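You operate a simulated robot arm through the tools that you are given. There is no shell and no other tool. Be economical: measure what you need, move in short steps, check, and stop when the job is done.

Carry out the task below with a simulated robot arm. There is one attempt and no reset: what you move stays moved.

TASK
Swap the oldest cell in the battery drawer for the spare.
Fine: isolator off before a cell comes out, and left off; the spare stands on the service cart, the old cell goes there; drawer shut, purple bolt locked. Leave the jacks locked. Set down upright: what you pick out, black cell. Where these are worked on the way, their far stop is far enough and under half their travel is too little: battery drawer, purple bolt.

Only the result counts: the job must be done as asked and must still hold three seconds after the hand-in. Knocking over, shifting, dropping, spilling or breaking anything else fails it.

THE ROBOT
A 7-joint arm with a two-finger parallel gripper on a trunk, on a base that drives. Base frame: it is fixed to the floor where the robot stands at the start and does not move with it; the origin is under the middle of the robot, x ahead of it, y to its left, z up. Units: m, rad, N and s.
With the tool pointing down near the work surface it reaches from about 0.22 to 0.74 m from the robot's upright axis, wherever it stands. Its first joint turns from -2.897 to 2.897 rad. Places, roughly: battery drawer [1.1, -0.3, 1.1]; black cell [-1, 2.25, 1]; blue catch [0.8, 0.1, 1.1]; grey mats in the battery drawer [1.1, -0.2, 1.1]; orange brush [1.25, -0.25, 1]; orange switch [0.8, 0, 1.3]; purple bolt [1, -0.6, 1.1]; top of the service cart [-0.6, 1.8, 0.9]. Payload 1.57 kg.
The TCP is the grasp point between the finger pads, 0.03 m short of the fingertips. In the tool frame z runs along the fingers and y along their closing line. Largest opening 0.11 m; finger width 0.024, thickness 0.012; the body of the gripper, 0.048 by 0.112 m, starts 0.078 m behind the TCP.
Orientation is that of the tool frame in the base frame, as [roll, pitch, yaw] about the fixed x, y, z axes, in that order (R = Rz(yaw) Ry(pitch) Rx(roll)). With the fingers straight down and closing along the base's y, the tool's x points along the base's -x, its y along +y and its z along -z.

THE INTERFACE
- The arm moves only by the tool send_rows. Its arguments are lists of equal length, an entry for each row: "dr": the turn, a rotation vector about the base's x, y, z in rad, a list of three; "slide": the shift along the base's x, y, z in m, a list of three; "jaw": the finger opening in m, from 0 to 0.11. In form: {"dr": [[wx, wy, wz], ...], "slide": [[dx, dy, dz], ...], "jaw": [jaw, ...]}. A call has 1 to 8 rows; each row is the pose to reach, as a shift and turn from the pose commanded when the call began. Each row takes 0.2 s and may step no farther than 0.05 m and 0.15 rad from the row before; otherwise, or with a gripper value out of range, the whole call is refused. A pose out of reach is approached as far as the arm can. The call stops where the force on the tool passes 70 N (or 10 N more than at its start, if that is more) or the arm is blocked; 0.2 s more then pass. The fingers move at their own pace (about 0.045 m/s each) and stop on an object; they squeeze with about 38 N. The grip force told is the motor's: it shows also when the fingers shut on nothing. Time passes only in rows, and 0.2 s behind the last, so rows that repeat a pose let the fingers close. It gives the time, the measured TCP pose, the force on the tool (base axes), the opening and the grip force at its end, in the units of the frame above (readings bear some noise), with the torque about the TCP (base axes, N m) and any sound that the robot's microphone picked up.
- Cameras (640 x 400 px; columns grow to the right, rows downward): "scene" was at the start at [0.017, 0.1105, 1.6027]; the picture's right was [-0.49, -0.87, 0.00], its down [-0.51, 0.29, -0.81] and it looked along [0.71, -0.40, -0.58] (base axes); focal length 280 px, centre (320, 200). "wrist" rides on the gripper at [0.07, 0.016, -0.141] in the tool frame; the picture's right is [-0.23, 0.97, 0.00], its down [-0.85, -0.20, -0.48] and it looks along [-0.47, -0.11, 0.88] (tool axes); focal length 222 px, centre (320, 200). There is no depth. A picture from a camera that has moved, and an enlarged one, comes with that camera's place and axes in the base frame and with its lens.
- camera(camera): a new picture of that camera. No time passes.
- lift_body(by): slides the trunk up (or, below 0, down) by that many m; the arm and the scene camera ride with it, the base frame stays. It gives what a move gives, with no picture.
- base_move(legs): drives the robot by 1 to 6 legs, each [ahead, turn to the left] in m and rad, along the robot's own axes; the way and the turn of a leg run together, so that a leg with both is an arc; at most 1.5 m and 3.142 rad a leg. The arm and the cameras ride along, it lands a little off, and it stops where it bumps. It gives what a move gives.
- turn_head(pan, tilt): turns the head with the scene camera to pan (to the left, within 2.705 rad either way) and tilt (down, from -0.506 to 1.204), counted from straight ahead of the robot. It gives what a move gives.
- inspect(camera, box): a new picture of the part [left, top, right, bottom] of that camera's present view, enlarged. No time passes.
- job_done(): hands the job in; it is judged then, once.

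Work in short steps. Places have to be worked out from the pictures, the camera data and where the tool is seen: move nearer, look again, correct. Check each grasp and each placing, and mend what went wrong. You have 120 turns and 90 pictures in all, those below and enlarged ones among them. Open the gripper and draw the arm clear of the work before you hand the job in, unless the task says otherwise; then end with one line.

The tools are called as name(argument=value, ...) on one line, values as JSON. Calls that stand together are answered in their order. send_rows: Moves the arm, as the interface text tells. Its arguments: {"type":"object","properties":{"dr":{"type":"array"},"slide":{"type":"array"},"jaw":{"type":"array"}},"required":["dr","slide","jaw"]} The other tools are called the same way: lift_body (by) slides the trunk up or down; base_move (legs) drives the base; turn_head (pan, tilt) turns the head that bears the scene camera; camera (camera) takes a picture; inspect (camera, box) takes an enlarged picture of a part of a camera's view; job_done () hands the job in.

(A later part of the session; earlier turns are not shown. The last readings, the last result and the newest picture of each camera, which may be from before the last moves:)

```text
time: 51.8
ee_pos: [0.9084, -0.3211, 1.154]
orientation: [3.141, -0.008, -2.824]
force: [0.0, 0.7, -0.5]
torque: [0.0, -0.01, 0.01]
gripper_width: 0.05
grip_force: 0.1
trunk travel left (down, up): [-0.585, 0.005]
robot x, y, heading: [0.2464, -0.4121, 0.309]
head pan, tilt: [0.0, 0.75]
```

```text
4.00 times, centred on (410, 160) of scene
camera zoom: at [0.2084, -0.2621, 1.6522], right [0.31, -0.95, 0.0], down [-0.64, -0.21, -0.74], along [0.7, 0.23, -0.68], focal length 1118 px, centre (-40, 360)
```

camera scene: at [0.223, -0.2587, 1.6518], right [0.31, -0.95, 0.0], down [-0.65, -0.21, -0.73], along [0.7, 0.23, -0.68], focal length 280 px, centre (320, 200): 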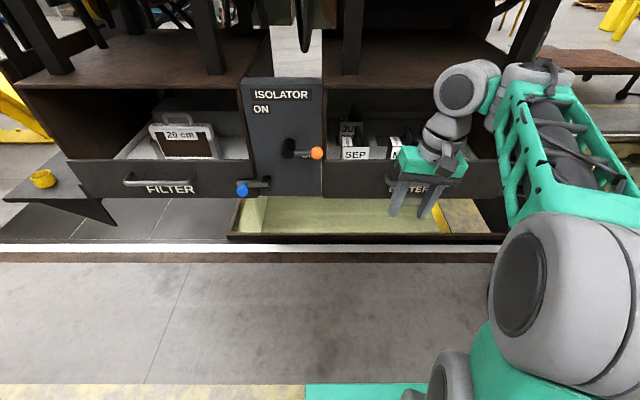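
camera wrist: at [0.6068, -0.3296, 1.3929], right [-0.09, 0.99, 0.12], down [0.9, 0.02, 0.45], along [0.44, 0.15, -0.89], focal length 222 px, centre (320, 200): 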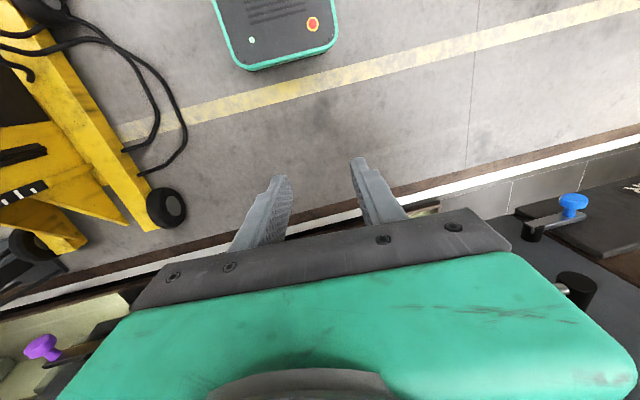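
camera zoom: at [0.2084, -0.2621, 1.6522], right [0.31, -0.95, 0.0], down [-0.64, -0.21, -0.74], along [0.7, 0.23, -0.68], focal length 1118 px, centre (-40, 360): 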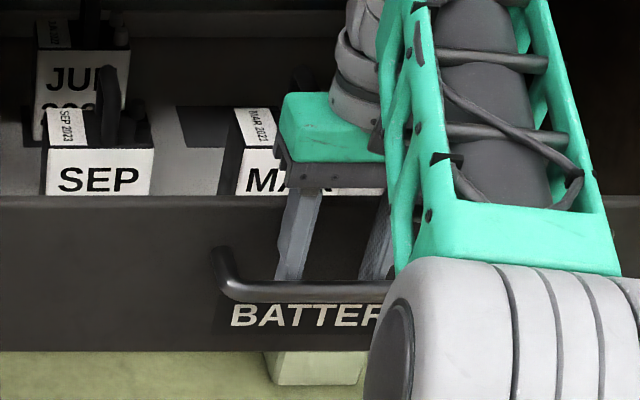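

Both fingers are behind the bar with no contact force. I pull the drawer straight out.

send_rows(dr=[[0, 0, 0], [0, 0, 0], [0, 0, 0], [0, 0, 0], [0, 0, 0], [0, 0, 0], [0, 0, 0]], slide=[[-0.02, -0.007, -0.006], [-0.057, -0.0195, -0.006], [-0.095, -0.0325, -0.006], [-0.132, -0.045, -0.006], [-0.17, -0.058, -0.006], [-0.208, -0.071, -0.006], [-0.246, -0.084, -0.006]], jaw=[0.05, 0.05, 0.05, 0.05, 0.05, 0.05, 0.05])

camera(camera="scene")

```text
time: 53.4
ee_pos: [0.6672, -0.403, 1.1358]
orientation: [3.132, -0.034, -2.826]
force: [-7.6, -1.9, 0.5]
torque: [0.1, -0.37, -0.29]
gripper_width: 0.0498
grip_force: 0.0
trunk travel left (down, up): [-0.585, 0.005]
robot x, y, heading: [0.2493, -0.4105, 0.318]
head pan, tilt: [0.0, 0.75]
```

```text
57 pictures are left
camera scene: at [0.2193, -0.2596, 1.6519], right [0.31, -0.95, 0.0], down [-0.65, -0.21, -0.73], along [0.7, 0.23, -0.68], focal length 280 px, centre (320, 200)
```

scene: 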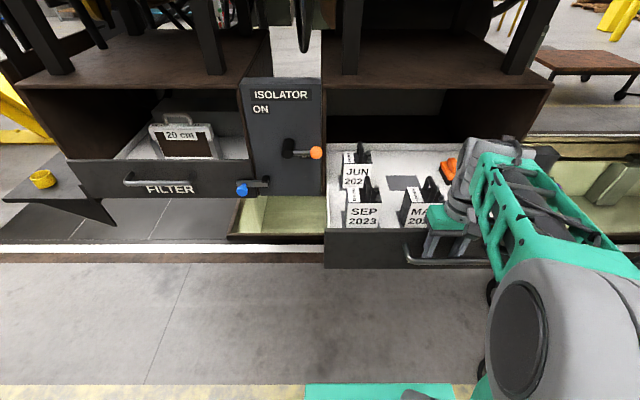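

The drawer is open about 0.23 m. I pull on to its far stop, then look at the cells.

send_rows(dr=[[0, 0, 0], [0, 0, 0], [0, 0, 0]], slide=[[-0.03, -0.01, 0], [-0.06, -0.0205, 0], [-0.09, -0.031, 0]], jaw=[0.05, 0.05, 0.05])

inspect(camera="scene", box=[315, 130, 475, 270])

```text
time: 54.2
ee_pos: [0.5789, -0.434, 1.1378]
orientation: [3.134, -0.03, -2.824]
force: [-0.6, -0.4, -0.3]
torque: [0.02, -0.04, -0.05]
gripper_width: 0.0502
grip_force: 0.1
trunk travel left (down, up): [-0.585, 0.005]
robot x, y, heading: [0.2494, -0.4142, 0.308]
head pan, tilt: [0.0, 0.75]
```

```text
2.86 times, centred on (395, 200) of scene
camera zoom: at [0.2208, -0.2594, 1.6518], right [0.31, -0.95, 0.0], down [-0.65, -0.21, -0.73], along [0.7, 0.23, -0.68], focal length 799 px, centre (106, 200)
```

zoom: 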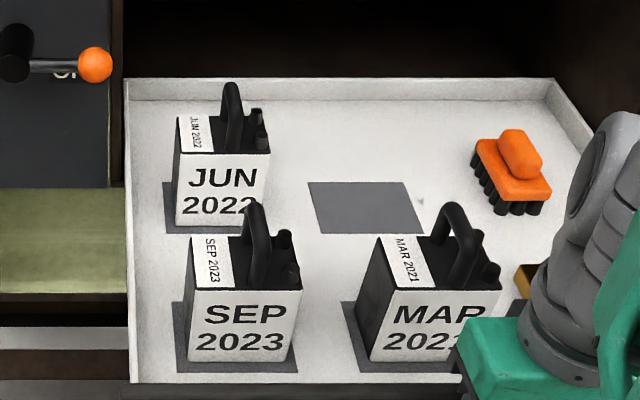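

MAR seems the oldest. I pull a little more to see whether the stop is there, then lift the hand out for an unobstructed look.

send_rows(dr=[[0, 0, 0], [0, 0, 0]], slide=[[-0.019, -0.0065, 0], [-0.038, -0.013, 0]], jaw=[0.05, 0.05])

send_rows(dr=[[0, 0, 0], [0, 0, 0], [0, 0, 0], [0, 0, 0], [0, 0, 0], [0, 0, 0]], slide=[[0.012, 0.004, 0], [0.012, 0.004, 0.04], [0.012, 0.004, 0.08], [0.012, 0.004, 0.12], [-0.02, -0.03, 0.14], [-0.03, -0.07, 0.15]], jaw=[0.05, 0.05, 0.05, 0.05, 0.05, 0.05])

camera(camera="scene")

camera(camera="wrist")

```text
time: 54.8
ee_pos: [0.5415, -0.4457, 1.1375]
orientation: [3.134, -0.031, -2.822]
force: [-0.4, 0.0, -0.2]
torque: [0.04, -0.04, 0.01]
gripper_width: 0.05
grip_force: 0.0
trunk travel left (down, up): [-0.585, 0.005]
robot x, y, heading: [0.2479, -0.4115, 0.311]
head pan, tilt: [0.0, 0.75]
```

```text
refused: row 5 steps farther than a row can; nothing moved
```

```text
55 pictures are left
camera scene: at [0.2219, -0.2587, 1.6518], right [0.31, -0.95, 0.0], down [-0.65, -0.21, -0.73], along [0.7, 0.23, -0.68], focal length 280 px, centre (320, 200)
```

scene: 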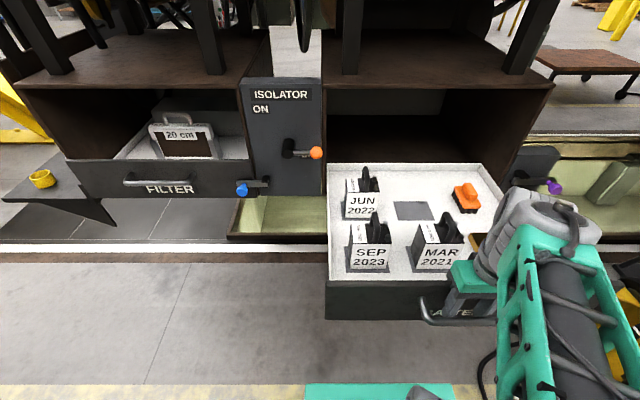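

```text
54 pictures are left
camera wrist: at [0.4744, -0.452, 1.2813], right [-0.09, 1.0, 0.0], down [0.89, 0.08, 0.45], along [0.45, 0.04, -0.89], focal length 222 px, centre (320, 200)
```

wrist: 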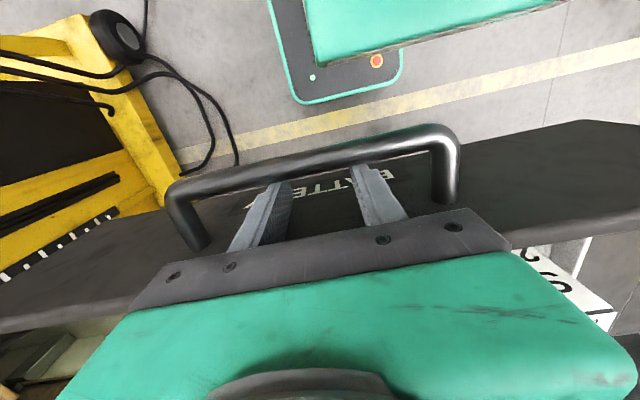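

MAR 2021 is clearly the oldest against JUN 2022 and SEP 2023, and the drawer is almost fully out. I unhook and lift the hand to the left, over clear space, to see the cells.

send_rows(dr=[[0, 0, 0], [0, 0, 0], [0, 0, 0], [0, 0, 0], [0, 0, 0], [0, 0, 0], [0, 0, 0]], slide=[[0.01, 0.003, 0], [0.01, 0.003, 0.04], [0.01, 0.003, 0.08], [0.01, 0.003, 0.12], [0.005, -0.02, 0.16], [-0.0, -0.06, 0.18], [-0.0, -0.1, 0.2]], jaw=[0.05, 0.05, 0.05, 0.05, 0.05, 0.05, 0.05])

inspect(camera="scene", box=[320, 150, 520, 300])

```text
time: 56.4
ee_pos: [0.5484, -0.5267, 1.2786]
orientation: [3.137, -0.027, -2.822]
force: [0.5, 1.0, 0.6]
torque: [0.01, -0.09, 0.01]
gripper_width: 0.0504
grip_force: 0.1
out of reach, approached as far as the arm can: row 5, 6, 7
trunk travel left (down, up): [-0.585, 0.005]
robot x, y, heading: [0.2493, -0.4076, 0.315]
head pan, tilt: [0.0, 0.75]
```

```text
2.67 times, centred on (420, 225) of scene
camera zoom: at [0.2215, -0.2583, 1.6517], right [0.31, -0.95, 0.0], down [-0.65, -0.21, -0.73], along [0.7, 0.23, -0.68], focal length 745 px, centre (53, 133)
```

zoom: 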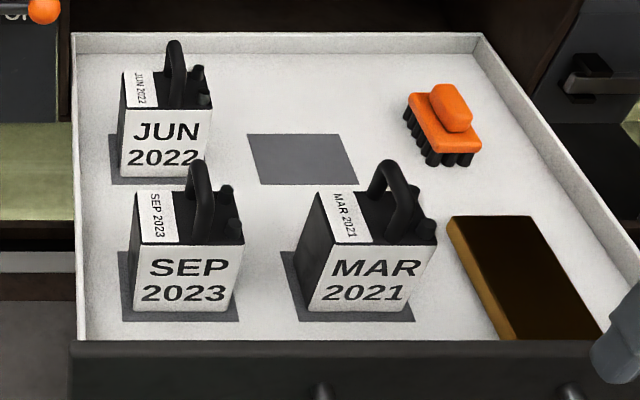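

A clear view: the target is MAR 2021, front right. To pin down its depth by parallax I back the base 0.1 m, with the hand high and clear, and look again.

base_move(legs=[[-0.1, 0]])

inspect(camera="scene", box=[320, 120, 520, 260])

```text
time: 57.6
ee_pos: [0.4484, -0.5581, 1.2781]
orientation: [3.138, -0.027, -2.823]
force: [-0.4, -0.3, 0.1]
torque: [0.04, -0.05, 0.01]
gripper_width: 0.0501
grip_force: 0.1
trunk travel left (down, up): [-0.585, 0.005]
robot x, y, heading: [0.1493, -0.4453, 0.316]
head pan, tilt: [0.0, 0.75]
```

```text
2.86 times, centred on (420, 190) of scene
camera zoom: at [0.1229, -0.2912, 1.6518], right [0.31, -0.95, 0.0], down [-0.65, -0.21, -0.73], along [0.7, 0.23, -0.68], focal length 799 px, centre (34, 229)
```

zoom: 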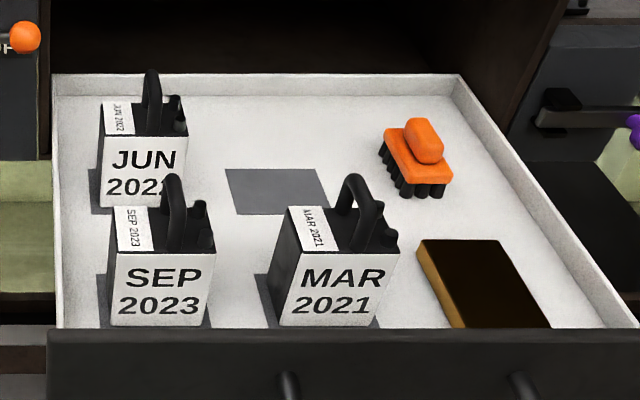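

Parallax gives the MAR handle top at about (0.723, -0.383, 1.213), cell top z≈1.173 and drawer floor z≈1.083. I go above the handle with the fingers closing laterally.

send_rows(dr=[[0, 0, 0], [0.0085, -0.026, 0], [0.0085, -0.026, 0], [0.0085, -0.026, 0], [0.0085, -0.026, 0], [0.0085, -0.026, 0], [0.0085, -0.026, 0], [0.0085, -0.026, 0]], slide=[[0.035, 0.022, 0.01], [0.07, 0.044, 0.02], [0.105, 0.066, 0.02], [0.14, 0.088, 0.02], [0.175, 0.11, 0.02], [0.21, 0.132, 0.02], [0.245, 0.154, 0.02], [0.275, 0.175, 0.02]], jaw=[0.05, 0.05, 0.05, 0.05, 0.05, 0.05, 0.05, 0.05])

inspect(camera="scene", box=[320, 110, 520, 250])

camera(camera="wrist")

```text
time: 59.4
ee_pos: [0.7259, -0.3839, 1.2982]
orientation: [3.136, -0.002, -2.824]
force: [0.9, 1.5, -1.0]
torque: [0.01, 0.0, 0.01]
gripper_width: 0.0503
grip_force: 0.1
out of reach, approached as far as the arm can: row 1
trunk travel left (down, up): [-0.585, 0.005]
robot x, y, heading: [0.1524, -0.4456, 0.316]
head pan, tilt: [0.0, 0.75]
```

```text
2.86 times, centred on (420, 180) of scene
camera zoom: at [0.1254, -0.2903, 1.6517], right [0.31, -0.95, 0.0], down [-0.65, -0.21, -0.73], along [0.7, 0.23, -0.68], focal length 799 px, centre (34, 257)
```

zoom: 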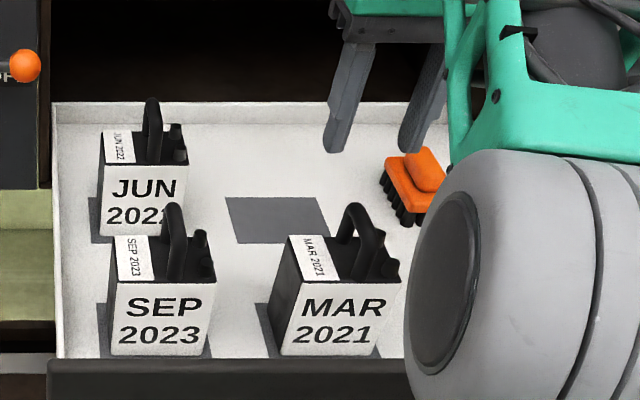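

```text
50 pictures are left
camera wrist: at [0.6549, -0.3912, 1.4382], right [-0.09, 1.0, 0.0], down [0.88, 0.08, 0.48], along [0.47, 0.05, -0.88], focal length 222 px, centre (320, 200)
```

wrist: 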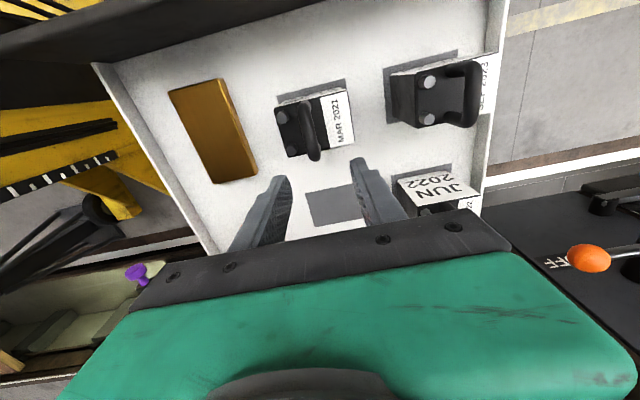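

The wrist view shows the handle slightly nearer, at about (0.706, -0.392). I correct and descend partway, then check again.

send_rows(dr=[[0, 0, 0], [0, 0, 0]], slide=[[-0.019, -0.009, -0.02], [-0.019, -0.009, -0.05]], jaw=[0.05, 0.05])

inspect(camera="wrist", box=[200, 60, 440, 220])

inspect(camera="scene", box=[380, 130, 500, 230])

```text
time: 60.0
ee_pos: [0.7068, -0.3957, 1.2471]
orientation: [3.135, -0.001, -2.822]
force: [0.0, -0.7, -0.5]
torque: [0.02, -0.02, -0.05]
gripper_width: 0.0502
grip_force: 0.0
trunk travel left (down, up): [-0.585, 0.005]
robot x, y, heading: [0.1496, -0.4415, 0.316]
head pan, tilt: [0.0, 0.75]
```

```text
2.50 times, centred on (320, 140) of wrist
camera zoom: at [0.6356, -0.4027, 1.3896], right [-0.09, 1.0, 0.0], down [0.88, 0.08, 0.48], along [0.47, 0.05, -0.88], focal length 555 px, centre (320, 350)
```

zoom: 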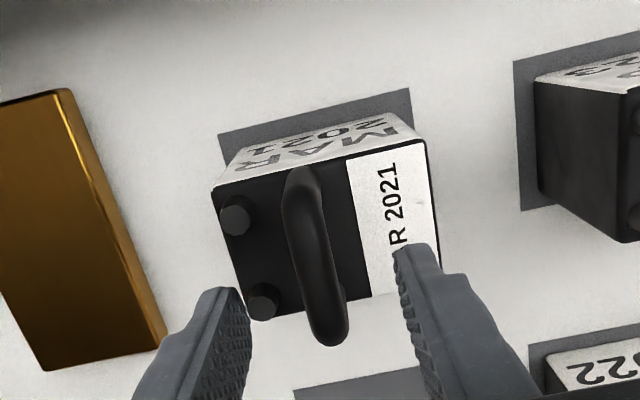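

```text
4.00 times, centred on (440, 180) of scene
camera zoom: at [0.1245, -0.2904, 1.6518], right [0.31, -0.95, 0.0], down [-0.65, -0.21, -0.73], along [0.7, 0.23, -0.68], focal length 1118 px, centre (-160, 280)
```

zoom: 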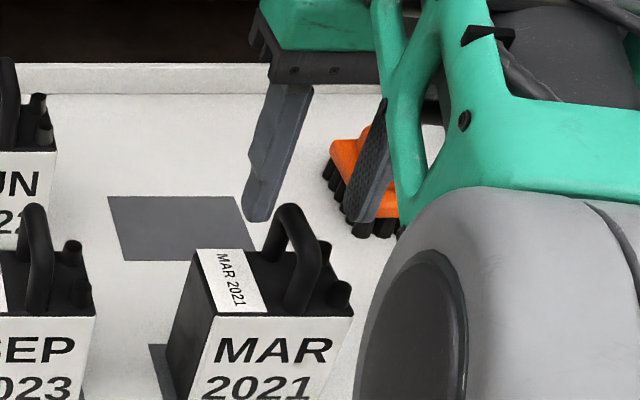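

The fingers bracket the handle well in both views. I descend 25 mm and close.

send_rows(dr=[[0, 0, 0], [0, 0, 0], [0, 0, 0], [0, 0, 0], [0, 0, 0]], slide=[[-0.003, -0.001, -0.015], [-0.003, -0.001, -0.026], [-0.003, -0.001, -0.026], [-0.003, -0.001, -0.026], [-0.003, -0.001, -0.026]], jaw=[0.05, 0.05, 0.02, 0.0, 0.0])

inspect(camera="wrist", box=[200, 60, 440, 220])

```text
time: 61.2
ee_pos: [0.7038, -0.3952, 1.2224]
orientation: [3.135, -0.002, -2.823]
force: [1.1, -2.4, 0.7]
torque: [-0.28, -0.21, -0.09]
gripper_width: 0.0138
grip_force: 18.8
trunk travel left (down, up): [-0.585, 0.005]
robot x, y, heading: [0.1531, -0.4463, 0.315]
head pan, tilt: [0.0, 0.75]
```

```text
2.50 times, centred on (320, 140) of wrist
camera zoom: at [0.6333, -0.4018, 1.3645], right [-0.09, 1.0, 0.01], down [0.88, 0.08, 0.48], along [0.47, 0.05, -0.88], focal length 555 px, centre (320, 350)
```

zoom: 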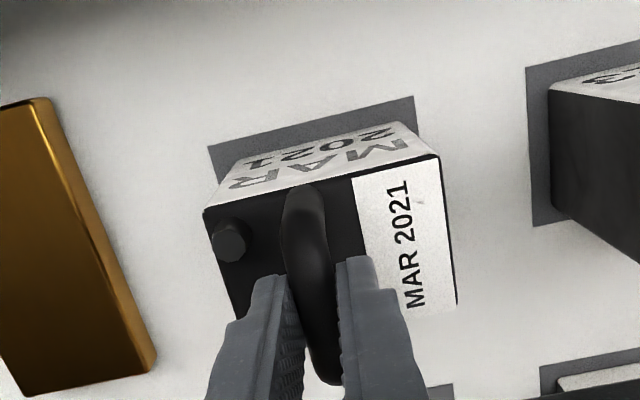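

The handle is held at 0.014 m. I lift slowly and check.

send_rows(dr=[[0, 0, 0], [0, 0, 0], [0, 0, 0], [0, 0, 0], [0, 0, 0]], slide=[[0, 0, 0.005], [0, 0, 0.02], [0, 0, 0.045], [0, 0, 0.08], [0, 0, 0.12]], jaw=[0, 0, 0, 0, 0])

camera(camera="scene")

camera(camera="wrist")

```text
time: 62.4
ee_pos: [0.7046, -0.394, 1.3405]
orientation: [3.137, -0.005, -2.823]
force: [-0.7, -1.0, -12.2]
torque: [-0.11, 0.0, -0.01]
gripper_width: 0.0137
grip_force: 30.2
trunk travel left (down, up): [-0.585, 0.005]
robot x, y, heading: [0.1504, -0.445, 0.31]
head pan, tilt: [0.0, 0.75]
```

```text
46 pictures are left
camera scene: at [0.1253, -0.2909, 1.6517], right [0.31, -0.95, 0.0], down [-0.65, -0.21, -0.73], along [0.7, 0.23, -0.68], focal length 280 px, centre (320, 200)
```

scene: 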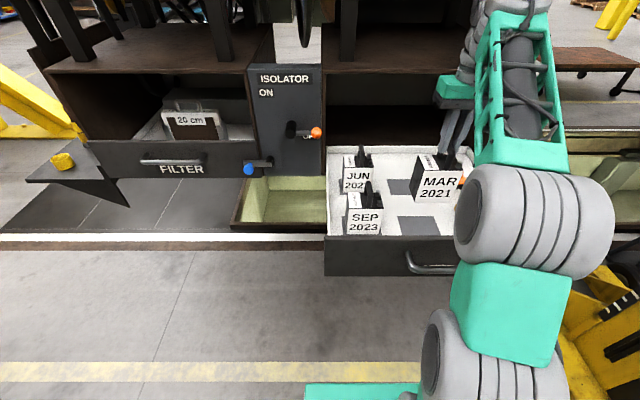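

```text
45 pictures are left
camera wrist: at [0.6344, -0.4006, 1.4818], right [-0.09, 1.0, 0.01], down [0.88, 0.08, 0.47], along [0.47, 0.05, -0.88], focal length 222 px, centre (320, 200)
```

wrist: 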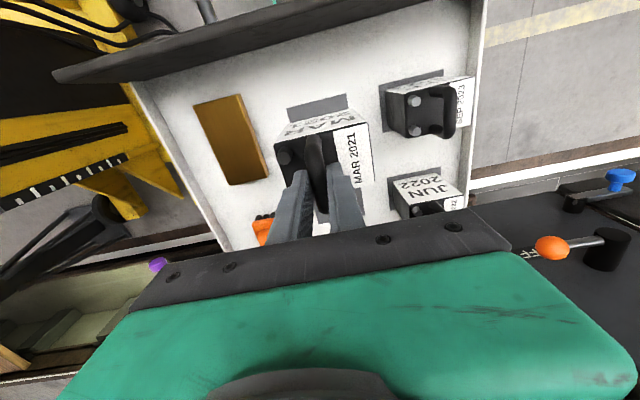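

The MAR 2021 cell is lifted at about 1.2 kg. I raise it 40 mm more to clear the drawer front, then back the base out.

send_rows(dr=[[0, 0, 0], [0, 0, 0], [0, 0, 0]], slide=[[0, 0, 0.02], [0, 0, 0.04], [0, 0, 0.045]], jaw=[0, 0, 0])

base_move(legs=[[-0.32, 0]])

camera(camera="scene")

```text
time: 63.0
ee_pos: [0.7105, -0.3934, 1.3776]
orientation: [3.138, 0.011, -2.822]
force: [16.0, 1.3, -35.1]
torque: [-0.16, 0.32, -0.04]
gripper_width: 0.0138
grip_force: 30.6
trunk travel left (down, up): [-0.585, 0.005]
robot x, y, heading: [0.1525, -0.4419, 0.312]
head pan, tilt: [0.0, 0.75]
stopped in row 3: the force on the tool passed its limit (the readings are from after the stop); the commanded pose is now the measured one
```

```text
time: 65.2
ee_pos: [0.4009, -0.4944, 1.3796]
orientation: [3.14, 0.017, -2.827]
force: [24.4, 2.3, -54.2]
torque: [-0.14, -0.04, -0.02]
gripper_width: 0.0138
grip_force: 29.9
trunk travel left (down, up): [-0.585, 0.005]
robot x, y, heading: [-0.1548, -0.5434, 0.308]
head pan, tilt: [0.0, 0.75]
```

```text
44 pictures are left
camera scene: at [-0.1823, -0.3902, 1.6518], right [0.31, -0.95, 0.0], down [-0.65, -0.21, -0.73], along [0.7, 0.22, -0.68], focal length 280 px, centre (320, 200)
```

scene: 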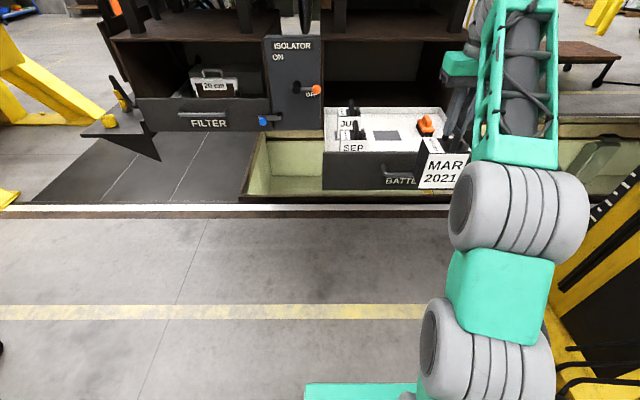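

A force persists after lifting high. It is probably the wrist against the forearm, since nothing else is near. I lower a little and retract to relieve it.

send_rows(dr=[[0, 0, 0], [0, 0, 0], [0, 0, 0]], slide=[[0, 0, -0.03], [0, 0, -0.07], [0, 0, -0.11]], jaw=[0, 0, 0])

camera(camera="wrist")

```text
time: 66.0
ee_pos: [0.4039, -0.4935, 1.2709]
orientation: [3.141, 0.017, -2.822]
force: [0.2, 0.0, -10.9]
torque: [-0.07, 0.01, 0.01]
gripper_width: 0.0139
grip_force: 30.0
trunk travel left (down, up): [-0.585, 0.005]
robot x, y, heading: [-0.1572, -0.5445, 0.31]
head pan, tilt: [0.0, 0.75]
```

```text
43 pictures are left
camera wrist: at [0.3307, -0.5014, 1.4107], right [-0.09, 1.0, 0.0], down [0.87, 0.07, 0.49], along [0.49, 0.05, -0.87], focal length 222 px, centre (320, 200)
```

wrist: 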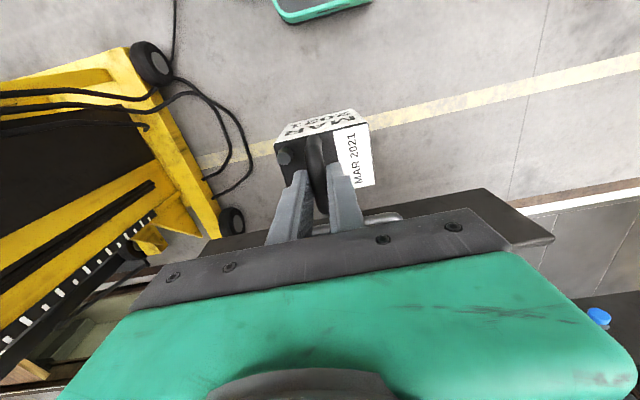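

The load is back to about 11 N and the cell hangs well. I turn left and drive toward the cart's left side in stages.

base_move(legs=[[0, 1.824], [1.25, 0]])

turn_head(pan=-0.35, tilt=0.5)

camera(camera="scene")

```text
time: 76.5
ee_pos: [-0.8654, 1.1068, 1.2715]
orientation: [3.14, 0.013, -1.092]
force: [0.5, 0.2, -11.9]
torque: [-0.02, -0.09, -0.01]
gripper_width: 0.0139
grip_force: 30.4
trunk travel left (down, up): [-0.585, 0.005]
robot x, y, heading: [-0.7296, 0.5611, 2.04]
head pan, tilt: [0.0, 0.75]
```

```text
time: 77.3
ee_pos: [-0.866, 1.1075, 1.2692]
orientation: [3.139, 0.014, -1.091]
force: [0.7, 0.3, -11.0]
torque: [-0.01, -0.09, 0.01]
gripper_width: 0.0137
grip_force: 29.9
trunk travel left (down, up): [-0.585, 0.005]
robot x, y, heading: [-0.7261, 0.5659, 2.045]
head pan, tilt: [-0.351, 0.499]
```

```text
42 pictures are left
camera scene: at [-0.8484, 0.5278, 1.6736], right [0.99, 0.12, 0.0], down [0.06, -0.48, -0.88], along [-0.11, 0.87, -0.48], focal length 280 px, centre (320, 200)
```

scene: 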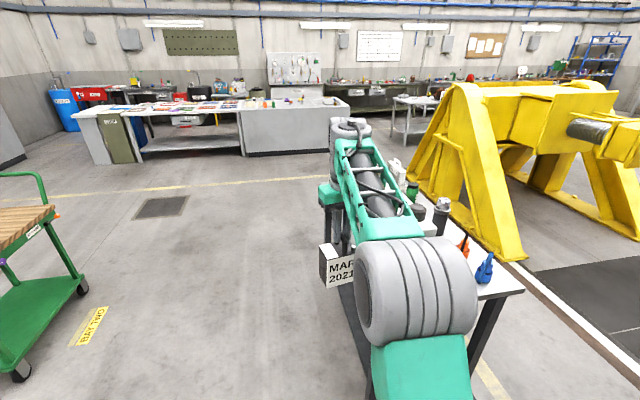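

The landing heading is 2.04, and the cart's near-left corner is to the right. I swing wider left, run parallel to the cart's left side, then turn to face it.

base_move(legs=[[0, 0.45], [0.84, 0], [0, -0.58]])

turn_head(pan=-0.9, tilt=0.55)

camera(camera="scene")

```text
time: 84.7
ee_pos: [-1.5021, 1.6222, 1.2697]
orientation: [3.139, 0.013, -1.187]
force: [-0.1, -0.6, -11.6]
torque: [0.02, -0.06, 0.01]
gripper_width: 0.0137
grip_force: 29.7
trunk travel left (down, up): [-0.585, 0.005]
robot x, y, heading: [-1.4182, 1.0646, 1.953]
head pan, tilt: [-0.351, 0.499]
```

```text
time: 85.7
ee_pos: [-1.5034, 1.6221, 1.2684]
orientation: [3.14, 0.015, -1.188]
force: [0.0, 0.4, -11.9]
torque: [-0.02, -0.11, 0.0]
gripper_width: 0.0137
grip_force: 30.4
trunk travel left (down, up): [-0.585, 0.005]
robot x, y, heading: [-1.4158, 1.0645, 1.95]
head pan, tilt: [-0.901, 0.55]
```

```text
41 pictures are left
camera scene: at [-1.4933, 1.0307, 1.6691], right [0.87, -0.5, 0.0], down [-0.26, -0.45, -0.85], along [0.42, 0.74, -0.52], focal length 280 px, centre (320, 200)
```

scene: 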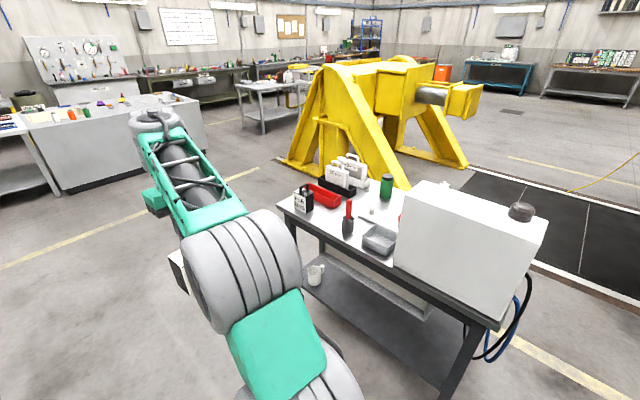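

The spare stands at the far-left corner of the cart. I zoom in.

inspect(camera="scene", box=[265, 140, 445, 280])

```text
2.86 times, centred on (355, 210) of scene
camera zoom: at [-1.4933, 1.0307, 1.6691], right [0.87, -0.5, 0.0], down [-0.26, -0.45, -0.85], along [0.42, 0.74, -0.52], focal length 799 px, centre (220, 171)
```

zoom: 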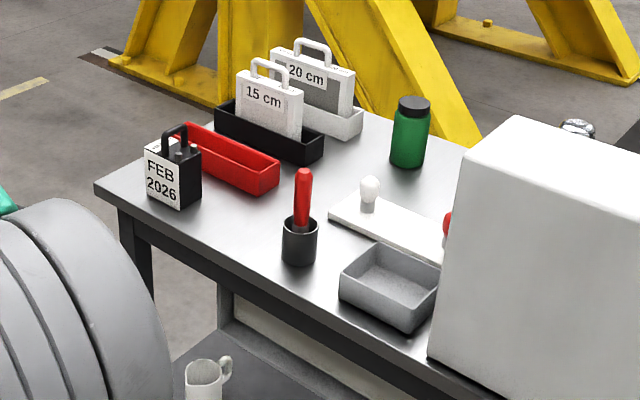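

The spare reads FEB 2026, and there is free room between it and the pen cup. I drive alongside and turn to face that spot.

base_move(legs=[[0, -0.27], [0.75, 0], [0, -1.4]])

turn_head(pan=0.0, tilt=0.8)

camera(camera="scene")

```text
time: 94.2
ee_pos: [-0.9364, 1.8436, 1.2712]
orientation: [3.141, 0.013, -2.866]
force: [-0.1, -0.4, -11.6]
torque: [-0.09, 0.01, 0.0]
gripper_width: 0.0138
grip_force: 29.9
trunk travel left (down, up): [-0.585, 0.005]
robot x, y, heading: [-1.5011, 1.8157, 0.27]
head pan, tilt: [-0.901, 0.55]
```

```text
time: 95.4
ee_pos: [-0.9355, 1.843, 1.269]
orientation: [3.14, 0.014, -2.865]
force: [0.6, -0.2, -12.0]
torque: [-0.04, 0.05, 0.02]
gripper_width: 0.0137
grip_force: 30.3
trunk travel left (down, up): [-0.585, 0.005]
robot x, y, heading: [-1.4971, 1.8196, 0.271]
head pan, tilt: [0.0, 0.799]
```

```text
39 pictures are left
camera scene: at [-1.519, 1.9716, 1.6478], right [0.27, -0.96, 0.0], down [-0.69, -0.19, -0.7], along [0.67, 0.19, -0.72], focal length 280 px, centre (320, 200)
```

scene: 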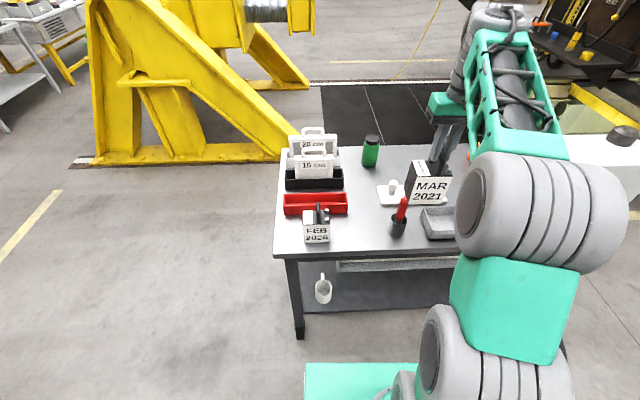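

inspect(camera="scene", box=[265, 120, 465, 260])

camera(camera="wrist")

```text
2.86 times, centred on (365, 190) of scene
camera zoom: at [-1.519, 1.9716, 1.6478], right [0.27, -0.96, 0.0], down [-0.69, -0.19, -0.7], along [0.67, 0.19, -0.72], focal length 799 px, centre (191, 229)
```

zoom: 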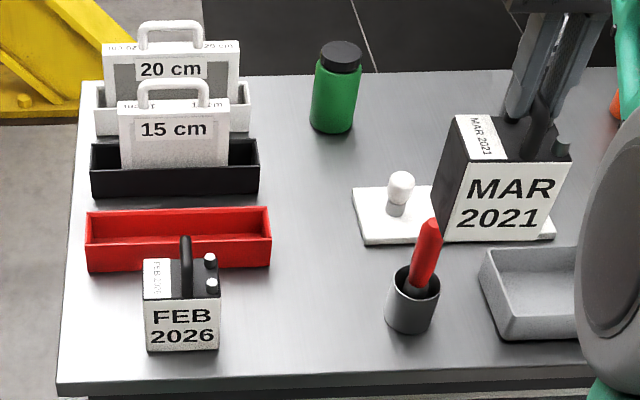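

```text
37 pictures are left
camera wrist: at [-1.0098, 1.8394, 1.4104], right [-0.05, 1.0, 0.0], down [0.87, 0.04, 0.49], along [0.49, 0.03, -0.87], focal length 222 px, centre (320, 200)
```

wrist: 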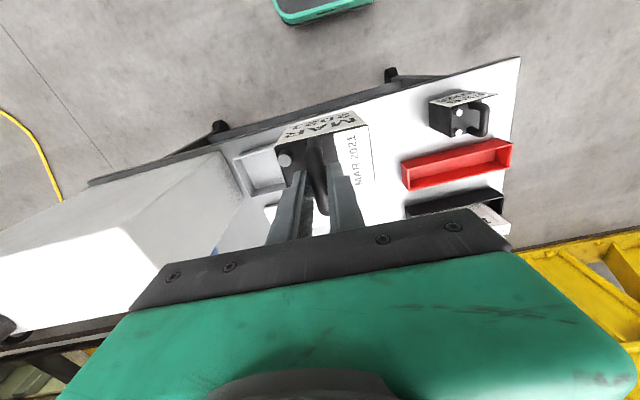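

The free spot is at about (-0.905, 2.0), between FEB and the cup and clear of the red tray. I carry the MAR cell over it and lower it to just above the table.

send_rows(dr=[[0, 0, 0], [0, 0, 0], [0, 0, 0], [0, 0, 0], [0, 0, 0], [0, 0, 0], [0, 0, 0], [0, 0, 0]], slide=[[0.008, 0.04, 0], [0.015, 0.08, 0], [0.023, 0.12, 0], [0.03, 0.157, 0], [0.03, 0.157, -0.045], [0.03, 0.157, -0.09], [0.03, 0.157, -0.135], [0.03, 0.157, -0.18]], jaw=[0, 0, 0, 0, 0, 0, 0, 0])

inspect(camera="scene", box=[265, 120, 465, 260])

```text
time: 97.2
ee_pos: [-0.9024, 2.0016, 1.088]
orientation: [3.141, 0.015, -2.866]
force: [0.5, 0.4, -10.6]
torque: [-0.05, -0.04, 0.05]
gripper_width: 0.0139
grip_force: 29.8
trunk travel left (down, up): [-0.585, 0.005]
robot x, y, heading: [-1.4971, 1.8153, 0.272]
head pan, tilt: [0.0, 0.799]
```

```text
2.86 times, centred on (365, 190) of scene
camera zoom: at [-1.5182, 1.9722, 1.6477], right [0.27, -0.96, 0.0], down [-0.69, -0.19, -0.7], along [0.67, 0.19, -0.72], focal length 799 px, centre (191, 229)
```

zoom: 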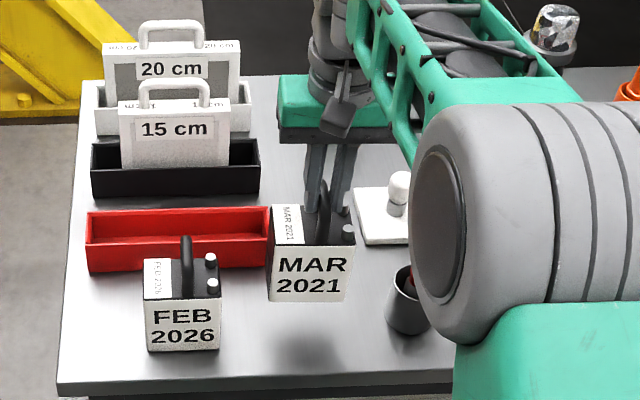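

It's well placed, with the shadow on free table. I lower 70 mm, then in small steps until contact.

send_rows(dr=[[0, 0, 0], [0, 0, 0], [0, 0, 0], [0, 0, 0]], slide=[[0, 0, -0.03], [0, 0, -0.05], [0, 0, -0.06], [0, 0, -0.065]], jaw=[0, 0, 0, 0])

inspect(camera="scene", box=[265, 120, 465, 260])

```text
time: 98.2
ee_pos: [-0.907, 2.0007, 1.0238]
orientation: [3.14, 0.013, -2.866]
force: [0.4, 0.2, -11.4]
torque: [-0.1, 0.0, -0.02]
gripper_width: 0.0138
grip_force: 30.6
trunk travel left (down, up): [-0.585, 0.005]
robot x, y, heading: [-1.5002, 1.8159, 0.271]
head pan, tilt: [0.0, 0.799]
```

```text
2.86 times, centred on (365, 190) of scene
camera zoom: at [-1.5189, 1.9721, 1.6477], right [0.27, -0.96, 0.0], down [-0.69, -0.19, -0.7], along [0.67, 0.19, -0.72], focal length 799 px, centre (191, 229)
```

zoom: 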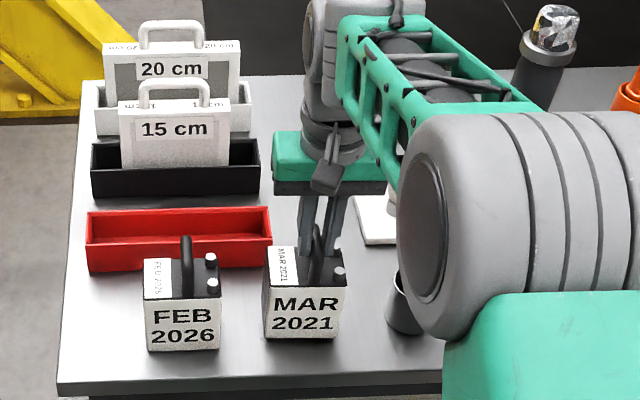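

Still hanging freely, but close. I keep lowering in fine steps.

send_rows(dr=[[0, 0, 0], [0, 0, 0], [0, 0, 0]], slide=[[0, 0, -0.005], [0, 0, -0.01], [0, 0, -0.014]], jaw=[0, 0, 0])

```text
time: 99.0
ee_pos: [-0.9042, 2.0025, 1.0167]
orientation: [3.14, 0.029, -2.87]
force: [2.4, -0.3, 23.5]
torque: [-0.22, 0.47, -0.05]
gripper_width: 0.0137
grip_force: 30.2
trunk travel left (down, up): [-0.585, 0.005]
robot x, y, heading: [-1.504, 1.8181, 0.27]
head pan, tilt: [0.0, 0.799]
```

On the table, with the force now upward. I ease the pressure, open the fingers and look.

send_rows(dr=[[0, 0, 0], [0, 0, 0], [0, 0, 0], [0, 0, 0]], slide=[[0, 0, 0.006], [0, 0, 0.006], [0, 0, 0.006], [0, 0, 0.006]], jaw=[0, 0.025, 0.04, 0.04])

inspect(camera="wrist", box=[200, 60, 440, 220])

```text
time: 100.0
ee_pos: [-0.9062, 2.0008, 1.016]
orientation: [3.139, 0.012, -2.866]
force: [1.2, 0.5, -0.1]
torque: [0.0, 0.0, -0.02]
gripper_width: 0.0399
grip_force: 0.0
trunk travel left (down, up): [-0.585, 0.005]
robot x, y, heading: [-1.497, 1.823, 0.27]
head pan, tilt: [0.0, 0.799]
```

```text
2.50 times, centred on (320, 140) of wrist
camera zoom: at [-0.9807, 1.9971, 1.1566], right [-0.05, 1.0, 0.0], down [0.87, 0.04, 0.49], along [0.49, 0.03, -0.87], focal length 555 px, centre (320, 350)
```

zoom: 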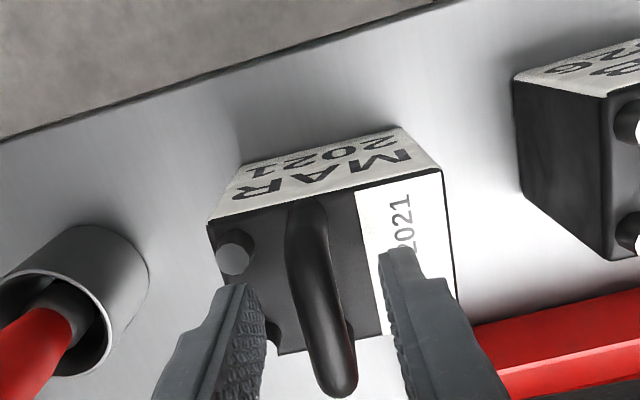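

MAR stands upright and free. I rise, move over the FEB handle at about (-0.956, 2.137) and look from just above it.

send_rows(dr=[[0, 0, 0], [0, 0, 0], [0, 0, 0], [0, 0, 0], [0, 0, 0], [0, 0, 0], [0, 0, 0]], slide=[[0, 0, 0.03], [0, 0, 0.07], [0, 0, 0.1], [-0.017, 0.045, 0.1], [-0.034, 0.09, 0.1], [-0.05, 0.136, 0.1], [-0.05, 0.136, 0.055]], jaw=[0.04, 0.04, 0.05, 0.05, 0.05, 0.05, 0.05])

inspect(camera="wrist", box=[200, 60, 440, 220])

inspect(camera="scene", box=[265, 120, 465, 260])

```text
time: 101.6
ee_pos: [-0.9553, 2.1372, 1.0753]
orientation: [3.141, 0.015, -2.867]
force: [0.3, 0.7, 0.2]
torque: [-0.01, 0.0, 0.0]
gripper_width: 0.0499
grip_force: 0.1
trunk travel left (down, up): [-0.585, 0.005]
robot x, y, heading: [-1.5018, 1.8176, 0.27]
head pan, tilt: [0.0, 0.799]
```

```text
2.50 times, centred on (320, 140) of wrist
camera zoom: at [-1.0295, 2.1334, 1.2151], right [-0.05, 1.0, 0.0], down [0.87, 0.04, 0.49], along [0.49, 0.03, -0.87], focal length 555 px, centre (320, 350)
```

zoom: 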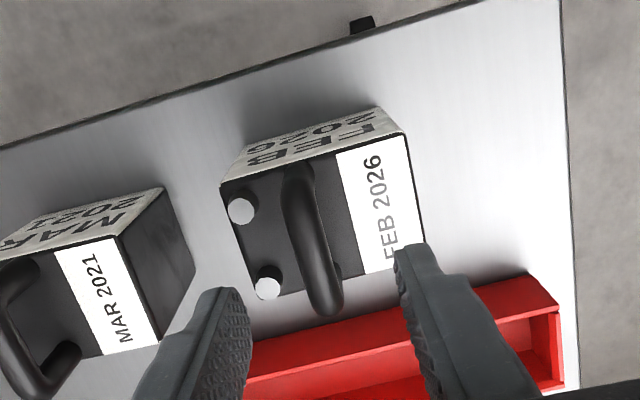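

```text
2.86 times, centred on (365, 190) of scene
camera zoom: at [-1.5197, 1.972, 1.6478], right [0.27, -0.96, 0.0], down [-0.69, -0.19, -0.7], along [0.67, 0.19, -0.72], focal length 799 px, centre (191, 229)
```

zoom: 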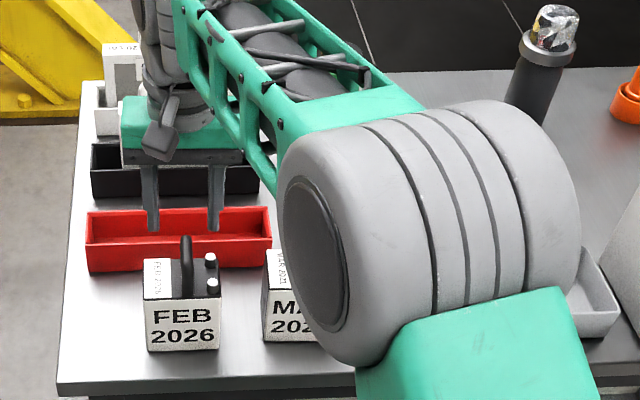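

The fingers straddle the FEB handle laterally, and it needs only a 5 mm correction. I descend to the same grip height and close.

send_rows(dr=[[0, 0, 0], [0, 0, 0], [0, 0, 0], [0, 0, 0], [0, 0, 0], [0, 0, 0]], slide=[[-0.006, -0.002, -0.03], [-0.006, -0.002, -0.05], [-0.006, -0.002, -0.059], [-0.006, -0.002, -0.059], [-0.006, -0.002, -0.059], [-0.006, -0.002, -0.059]], jaw=[0.05, 0.05, 0.05, 0.02, 0, 0])

inspect(camera="wrist", box=[200, 60, 440, 220])

```text
time: 103.0
ee_pos: [-0.9642, 2.1334, 1.0134]
orientation: [3.14, 0.015, -2.868]
force: [0.1, -2.4, -0.5]
torque: [-0.24, -0.02, 0.08]
gripper_width: 0.0138
grip_force: 18.7
trunk travel left (down, up): [-0.585, 0.005]
robot x, y, heading: [-1.4963, 1.8158, 0.266]
head pan, tilt: [0.0, 0.799]
```

```text
2.50 times, centred on (320, 140) of wrist
camera zoom: at [-1.0373, 2.1297, 1.1534], right [-0.05, 1.0, 0.0], down [0.87, 0.04, 0.49], along [0.49, 0.03, -0.87], focal length 555 px, centre (320, 350)
```

zoom: 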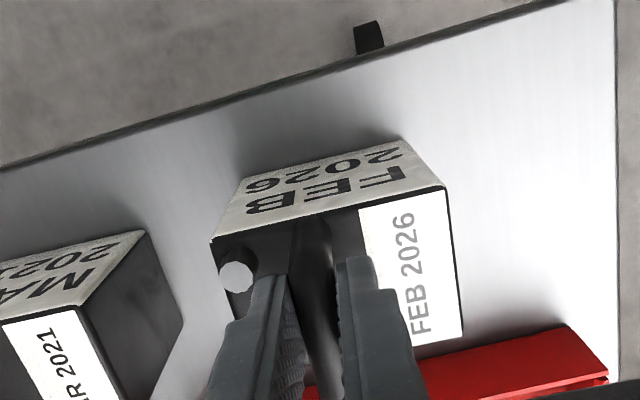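

Gripped at 0.014 m. I lift the spare.

send_rows(dr=[[0, 0, 0], [0, 0, 0], [0, 0, 0], [0, 0, 0], [0, 0, 0], [0, 0, 0], [0, 0, 0], [0, 0, 0]], slide=[[0, 0, 0.0], [0, 0, 0.01], [0, 0, 0.03], [0, 0, 0.07], [0, 0, 0.115], [0, 0, 0.16], [0, 0, 0.205], [0, 0, 0.25]], jaw=[0, 0, 0, 0, 0, 0, 0, 0])

camera(camera="scene")

```text
time: 104.8
ee_pos: [-0.9665, 2.1304, 1.2608]
orientation: [-3.141, 0.01, -2.865]
force: [-1.3, -1.6, -12.0]
torque: [-0.12, 0.08, -0.02]
gripper_width: 0.0138
grip_force: 30.4
trunk travel left (down, up): [-0.585, 0.005]
robot x, y, heading: [-1.4964, 1.8182, 0.273]
head pan, tilt: [0.0, 0.799]
```

```text
30 pictures are left
camera scene: at [-1.5218, 1.9702, 1.6478], right [0.27, -0.96, 0.0], down [-0.69, -0.19, -0.7], along [0.67, 0.19, -0.72], focal length 280 px, centre (320, 200)
```

scene: 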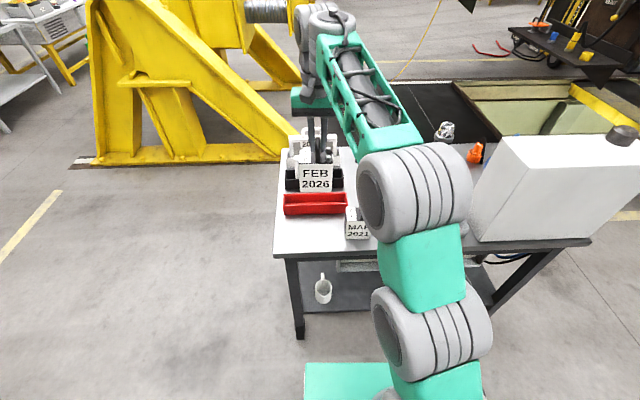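

The spare is held at about 1.2 kg, with MAR standing alone on the cart. I pull the hand in toward the robot's centreline and back the base away from the cart.

send_rows(dr=[[0, 0, 0], [0, 0, 0], [0, 0, 0], [0, 0, 0]], slide=[[-0.012, -0.044, 0.0], [-0.024, -0.088, 0.0], [-0.036, -0.132, 0.0], [-0.049, -0.177, 0.0]], jaw=[0, 0, 0, 0])

base_move(legs=[[-0.35, 0], [0, -1.22]])

```text
time: 105.8
ee_pos: [-1.016, 1.9596, 1.2617]
orientation: [-3.141, 0.015, -2.866]
force: [0.0, -1.2, -10.8]
torque: [-0.13, 0.06, -0.01]
gripper_width: 0.0139
grip_force: 30.1
trunk travel left (down, up): [-0.585, 0.005]
robot x, y, heading: [-1.5021, 1.8189, 0.273]
head pan, tilt: [0.0, 0.799]
```

```text
time: 111.0
ee_pos: [-1.5219, 1.3272, 1.2605]
orientation: [3.14, 0.014, 2.224]
force: [0.1, -0.4, -12.0]
torque: [0.1, 0.16, 0.01]
gripper_width: 0.0137
grip_force: 30.3
trunk travel left (down, up): [-0.585, 0.005]
robot x, y, heading: [-1.829, 1.7239, -0.928]
head pan, tilt: [0.0, 0.799]
```

On course. I drive the first half toward the bench.

base_move(legs=[[0, -0.02], [1.3, 0]])

```text
time: 118.1
ee_pos: [-0.7325, 0.2458, 1.2609]
orientation: [3.139, 0.012, 2.218]
force: [-0.5, -0.7, -12.4]
torque: [0.04, 0.13, 0.01]
gripper_width: 0.0139
grip_force: 30.3
trunk travel left (down, up): [-0.585, 0.005]
robot x, y, heading: [-1.0342, 0.6513, -0.929]
head pan, tilt: [0.0, 0.799]
```

I drive the second half, then turn left to face the drawer.

base_move(legs=[[0, -0.038], [1.39, 0], [0, 1.29]])

turn_head(pan=0.0, tilt=0.75)

camera(camera="scene")

```text
time: 128.6
ee_pos: [0.1997, -0.3371, 1.2599]
orientation: [-3.141, 0.011, -2.816]
force: [0.8, 0.3, -12.9]
torque: [-0.09, 0.1, -0.01]
gripper_width: 0.0139
grip_force: 30.3
trunk travel left (down, up): [-0.585, 0.005]
robot x, y, heading: [-0.2784, -0.5035, 0.323]
head pan, tilt: [0.0, 0.799]
```

```text
time: 129.2
ee_pos: [0.2015, -0.3381, 1.2601]
orientation: [3.14, 0.014, -2.814]
force: [-0.1, -0.1, -11.8]
torque: [-0.1, 0.09, 0.0]
gripper_width: 0.014
grip_force: 30.2
trunk travel left (down, up): [-0.585, 0.005]
robot x, y, heading: [-0.2725, -0.5094, 0.322]
head pan, tilt: [0.0, 0.75]
```

```text
29 pictures are left
camera scene: at [-0.303, -0.3518, 1.6517], right [0.32, -0.95, 0.0], down [-0.65, -0.22, -0.73], along [0.69, 0.23, -0.68], focal length 280 px, centre (320, 200)
```

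scene: 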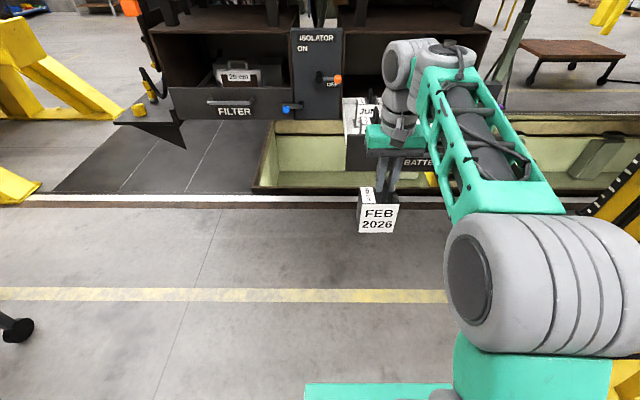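

At the bench with the drawer still open. I move the hand right and raise it to clear the drawer front.

send_rows(dr=[[0, 0, 0], [0, 0, 0], [0, 0, 0], [0, 0, 0], [0, 0, 0], [0, 0, 0], [0, 0, 0], [0, 0, 0]], slide=[[0.025, -0.034, 0.01], [0.05, -0.068, 0.02], [0.075, -0.102, 0.03], [0.1, -0.136, 0.04], [0.1216, -0.17, 0.05], [0.1216, -0.17, 0.08], [0.1216, -0.17, 0.1], [0.1216, -0.17, 0.11]], jaw=[0, 0, 0, 0, 0, 0, 0, 0])

```text
time: 130.9
ee_pos: [0.3262, -0.5088, 1.3528]
orientation: [-3.138, 0.027, -2.817]
force: [19.8, -0.3, -39.0]
torque: [-0.15, 0.5, -0.03]
gripper_width: 0.0138
grip_force: 30.2
out of reach, approached as far as the arm can: row 7, 8
trunk travel left (down, up): [-0.585, 0.005]
robot x, y, heading: [-0.276, -0.5048, 0.322]
head pan, tilt: [0.0, 0.75]
stopped in row 8: the force on the tool passed its limit (the readings are from after the stop); the commanded pose is now the measured one
```

The wrist meets the forearm at z≈1.35 in this posture. I drop a bit, move back to the left and slightly farther out, and raise again there.

send_rows(dr=[[0, 0, 0], [0, 0, 0], [0, 0, 0], [0, 0, 0], [0, 0, 0], [0, 0, 0], [0, 0, 0], [0, 0, 0]], slide=[[0, 0, -0.04], [-0.002, 0.045, -0.04], [-0.004, 0.09, -0.04], [-0.004, 0.135, -0.04], [0.02, 0.155, -0.04], [0.02, 0.155, -0.01], [0.02, 0.155, 0.01], [0.02, 0.155, 0.03]], jaw=[0, 0, 0, 0, 0, 0, 0, 0])

```text
time: 132.3
ee_pos: [0.3431, -0.355, 1.327]
orientation: [-3.135, 0.042, -2.813]
force: [17.7, 4.7, -37.1]
torque: [-0.34, 0.16, -0.1]
gripper_width: 0.0139
grip_force: 30.5
out of reach, approached as far as the arm can: row 6, 7
trunk travel left (down, up): [-0.585, 0.005]
robot x, y, heading: [-0.2752, -0.5099, 0.32]
head pan, tilt: [0.0, 0.75]
stopped in row 7: the force on the tool passed its limit (the readings are from after the stop); the commanded pose is now the measured one
```

Farther out is worse, so a nearer hand should allow more height. I draw in and try again.

send_rows(dr=[[0, 0, 0], [0, 0, 0], [0, 0, 0], [0, 0, 0], [0, 0, 0], [0, 0, 0], [0, 0, 0], [0, 0, 0]], slide=[[-0.02, -0.02, -0.03], [-0.05, -0.054, -0.03], [-0.08, -0.087, -0.02], [-0.11, -0.12, -0.01], [-0.1426, -0.1546, 0.0], [-0.1426, -0.1546, 0.025], [-0.1426, -0.1546, 0.045], [-0.1426, -0.1546, 0.06]], jaw=[0, 0, 0, 0, 0, 0, 0, 0])

```text
time: 134.1
ee_pos: [0.1937, -0.512, 1.3935]
orientation: [-3.136, 0.047, -2.816]
force: [0.0, -0.2, -12.0]
torque: [-0.08, 0.11, -0.01]
gripper_width: 0.014
grip_force: 30.6
trunk travel left (down, up): [-0.585, 0.005]
robot x, y, heading: [-0.2779, -0.5101, 0.318]
head pan, tilt: [0.0, 0.75]
```

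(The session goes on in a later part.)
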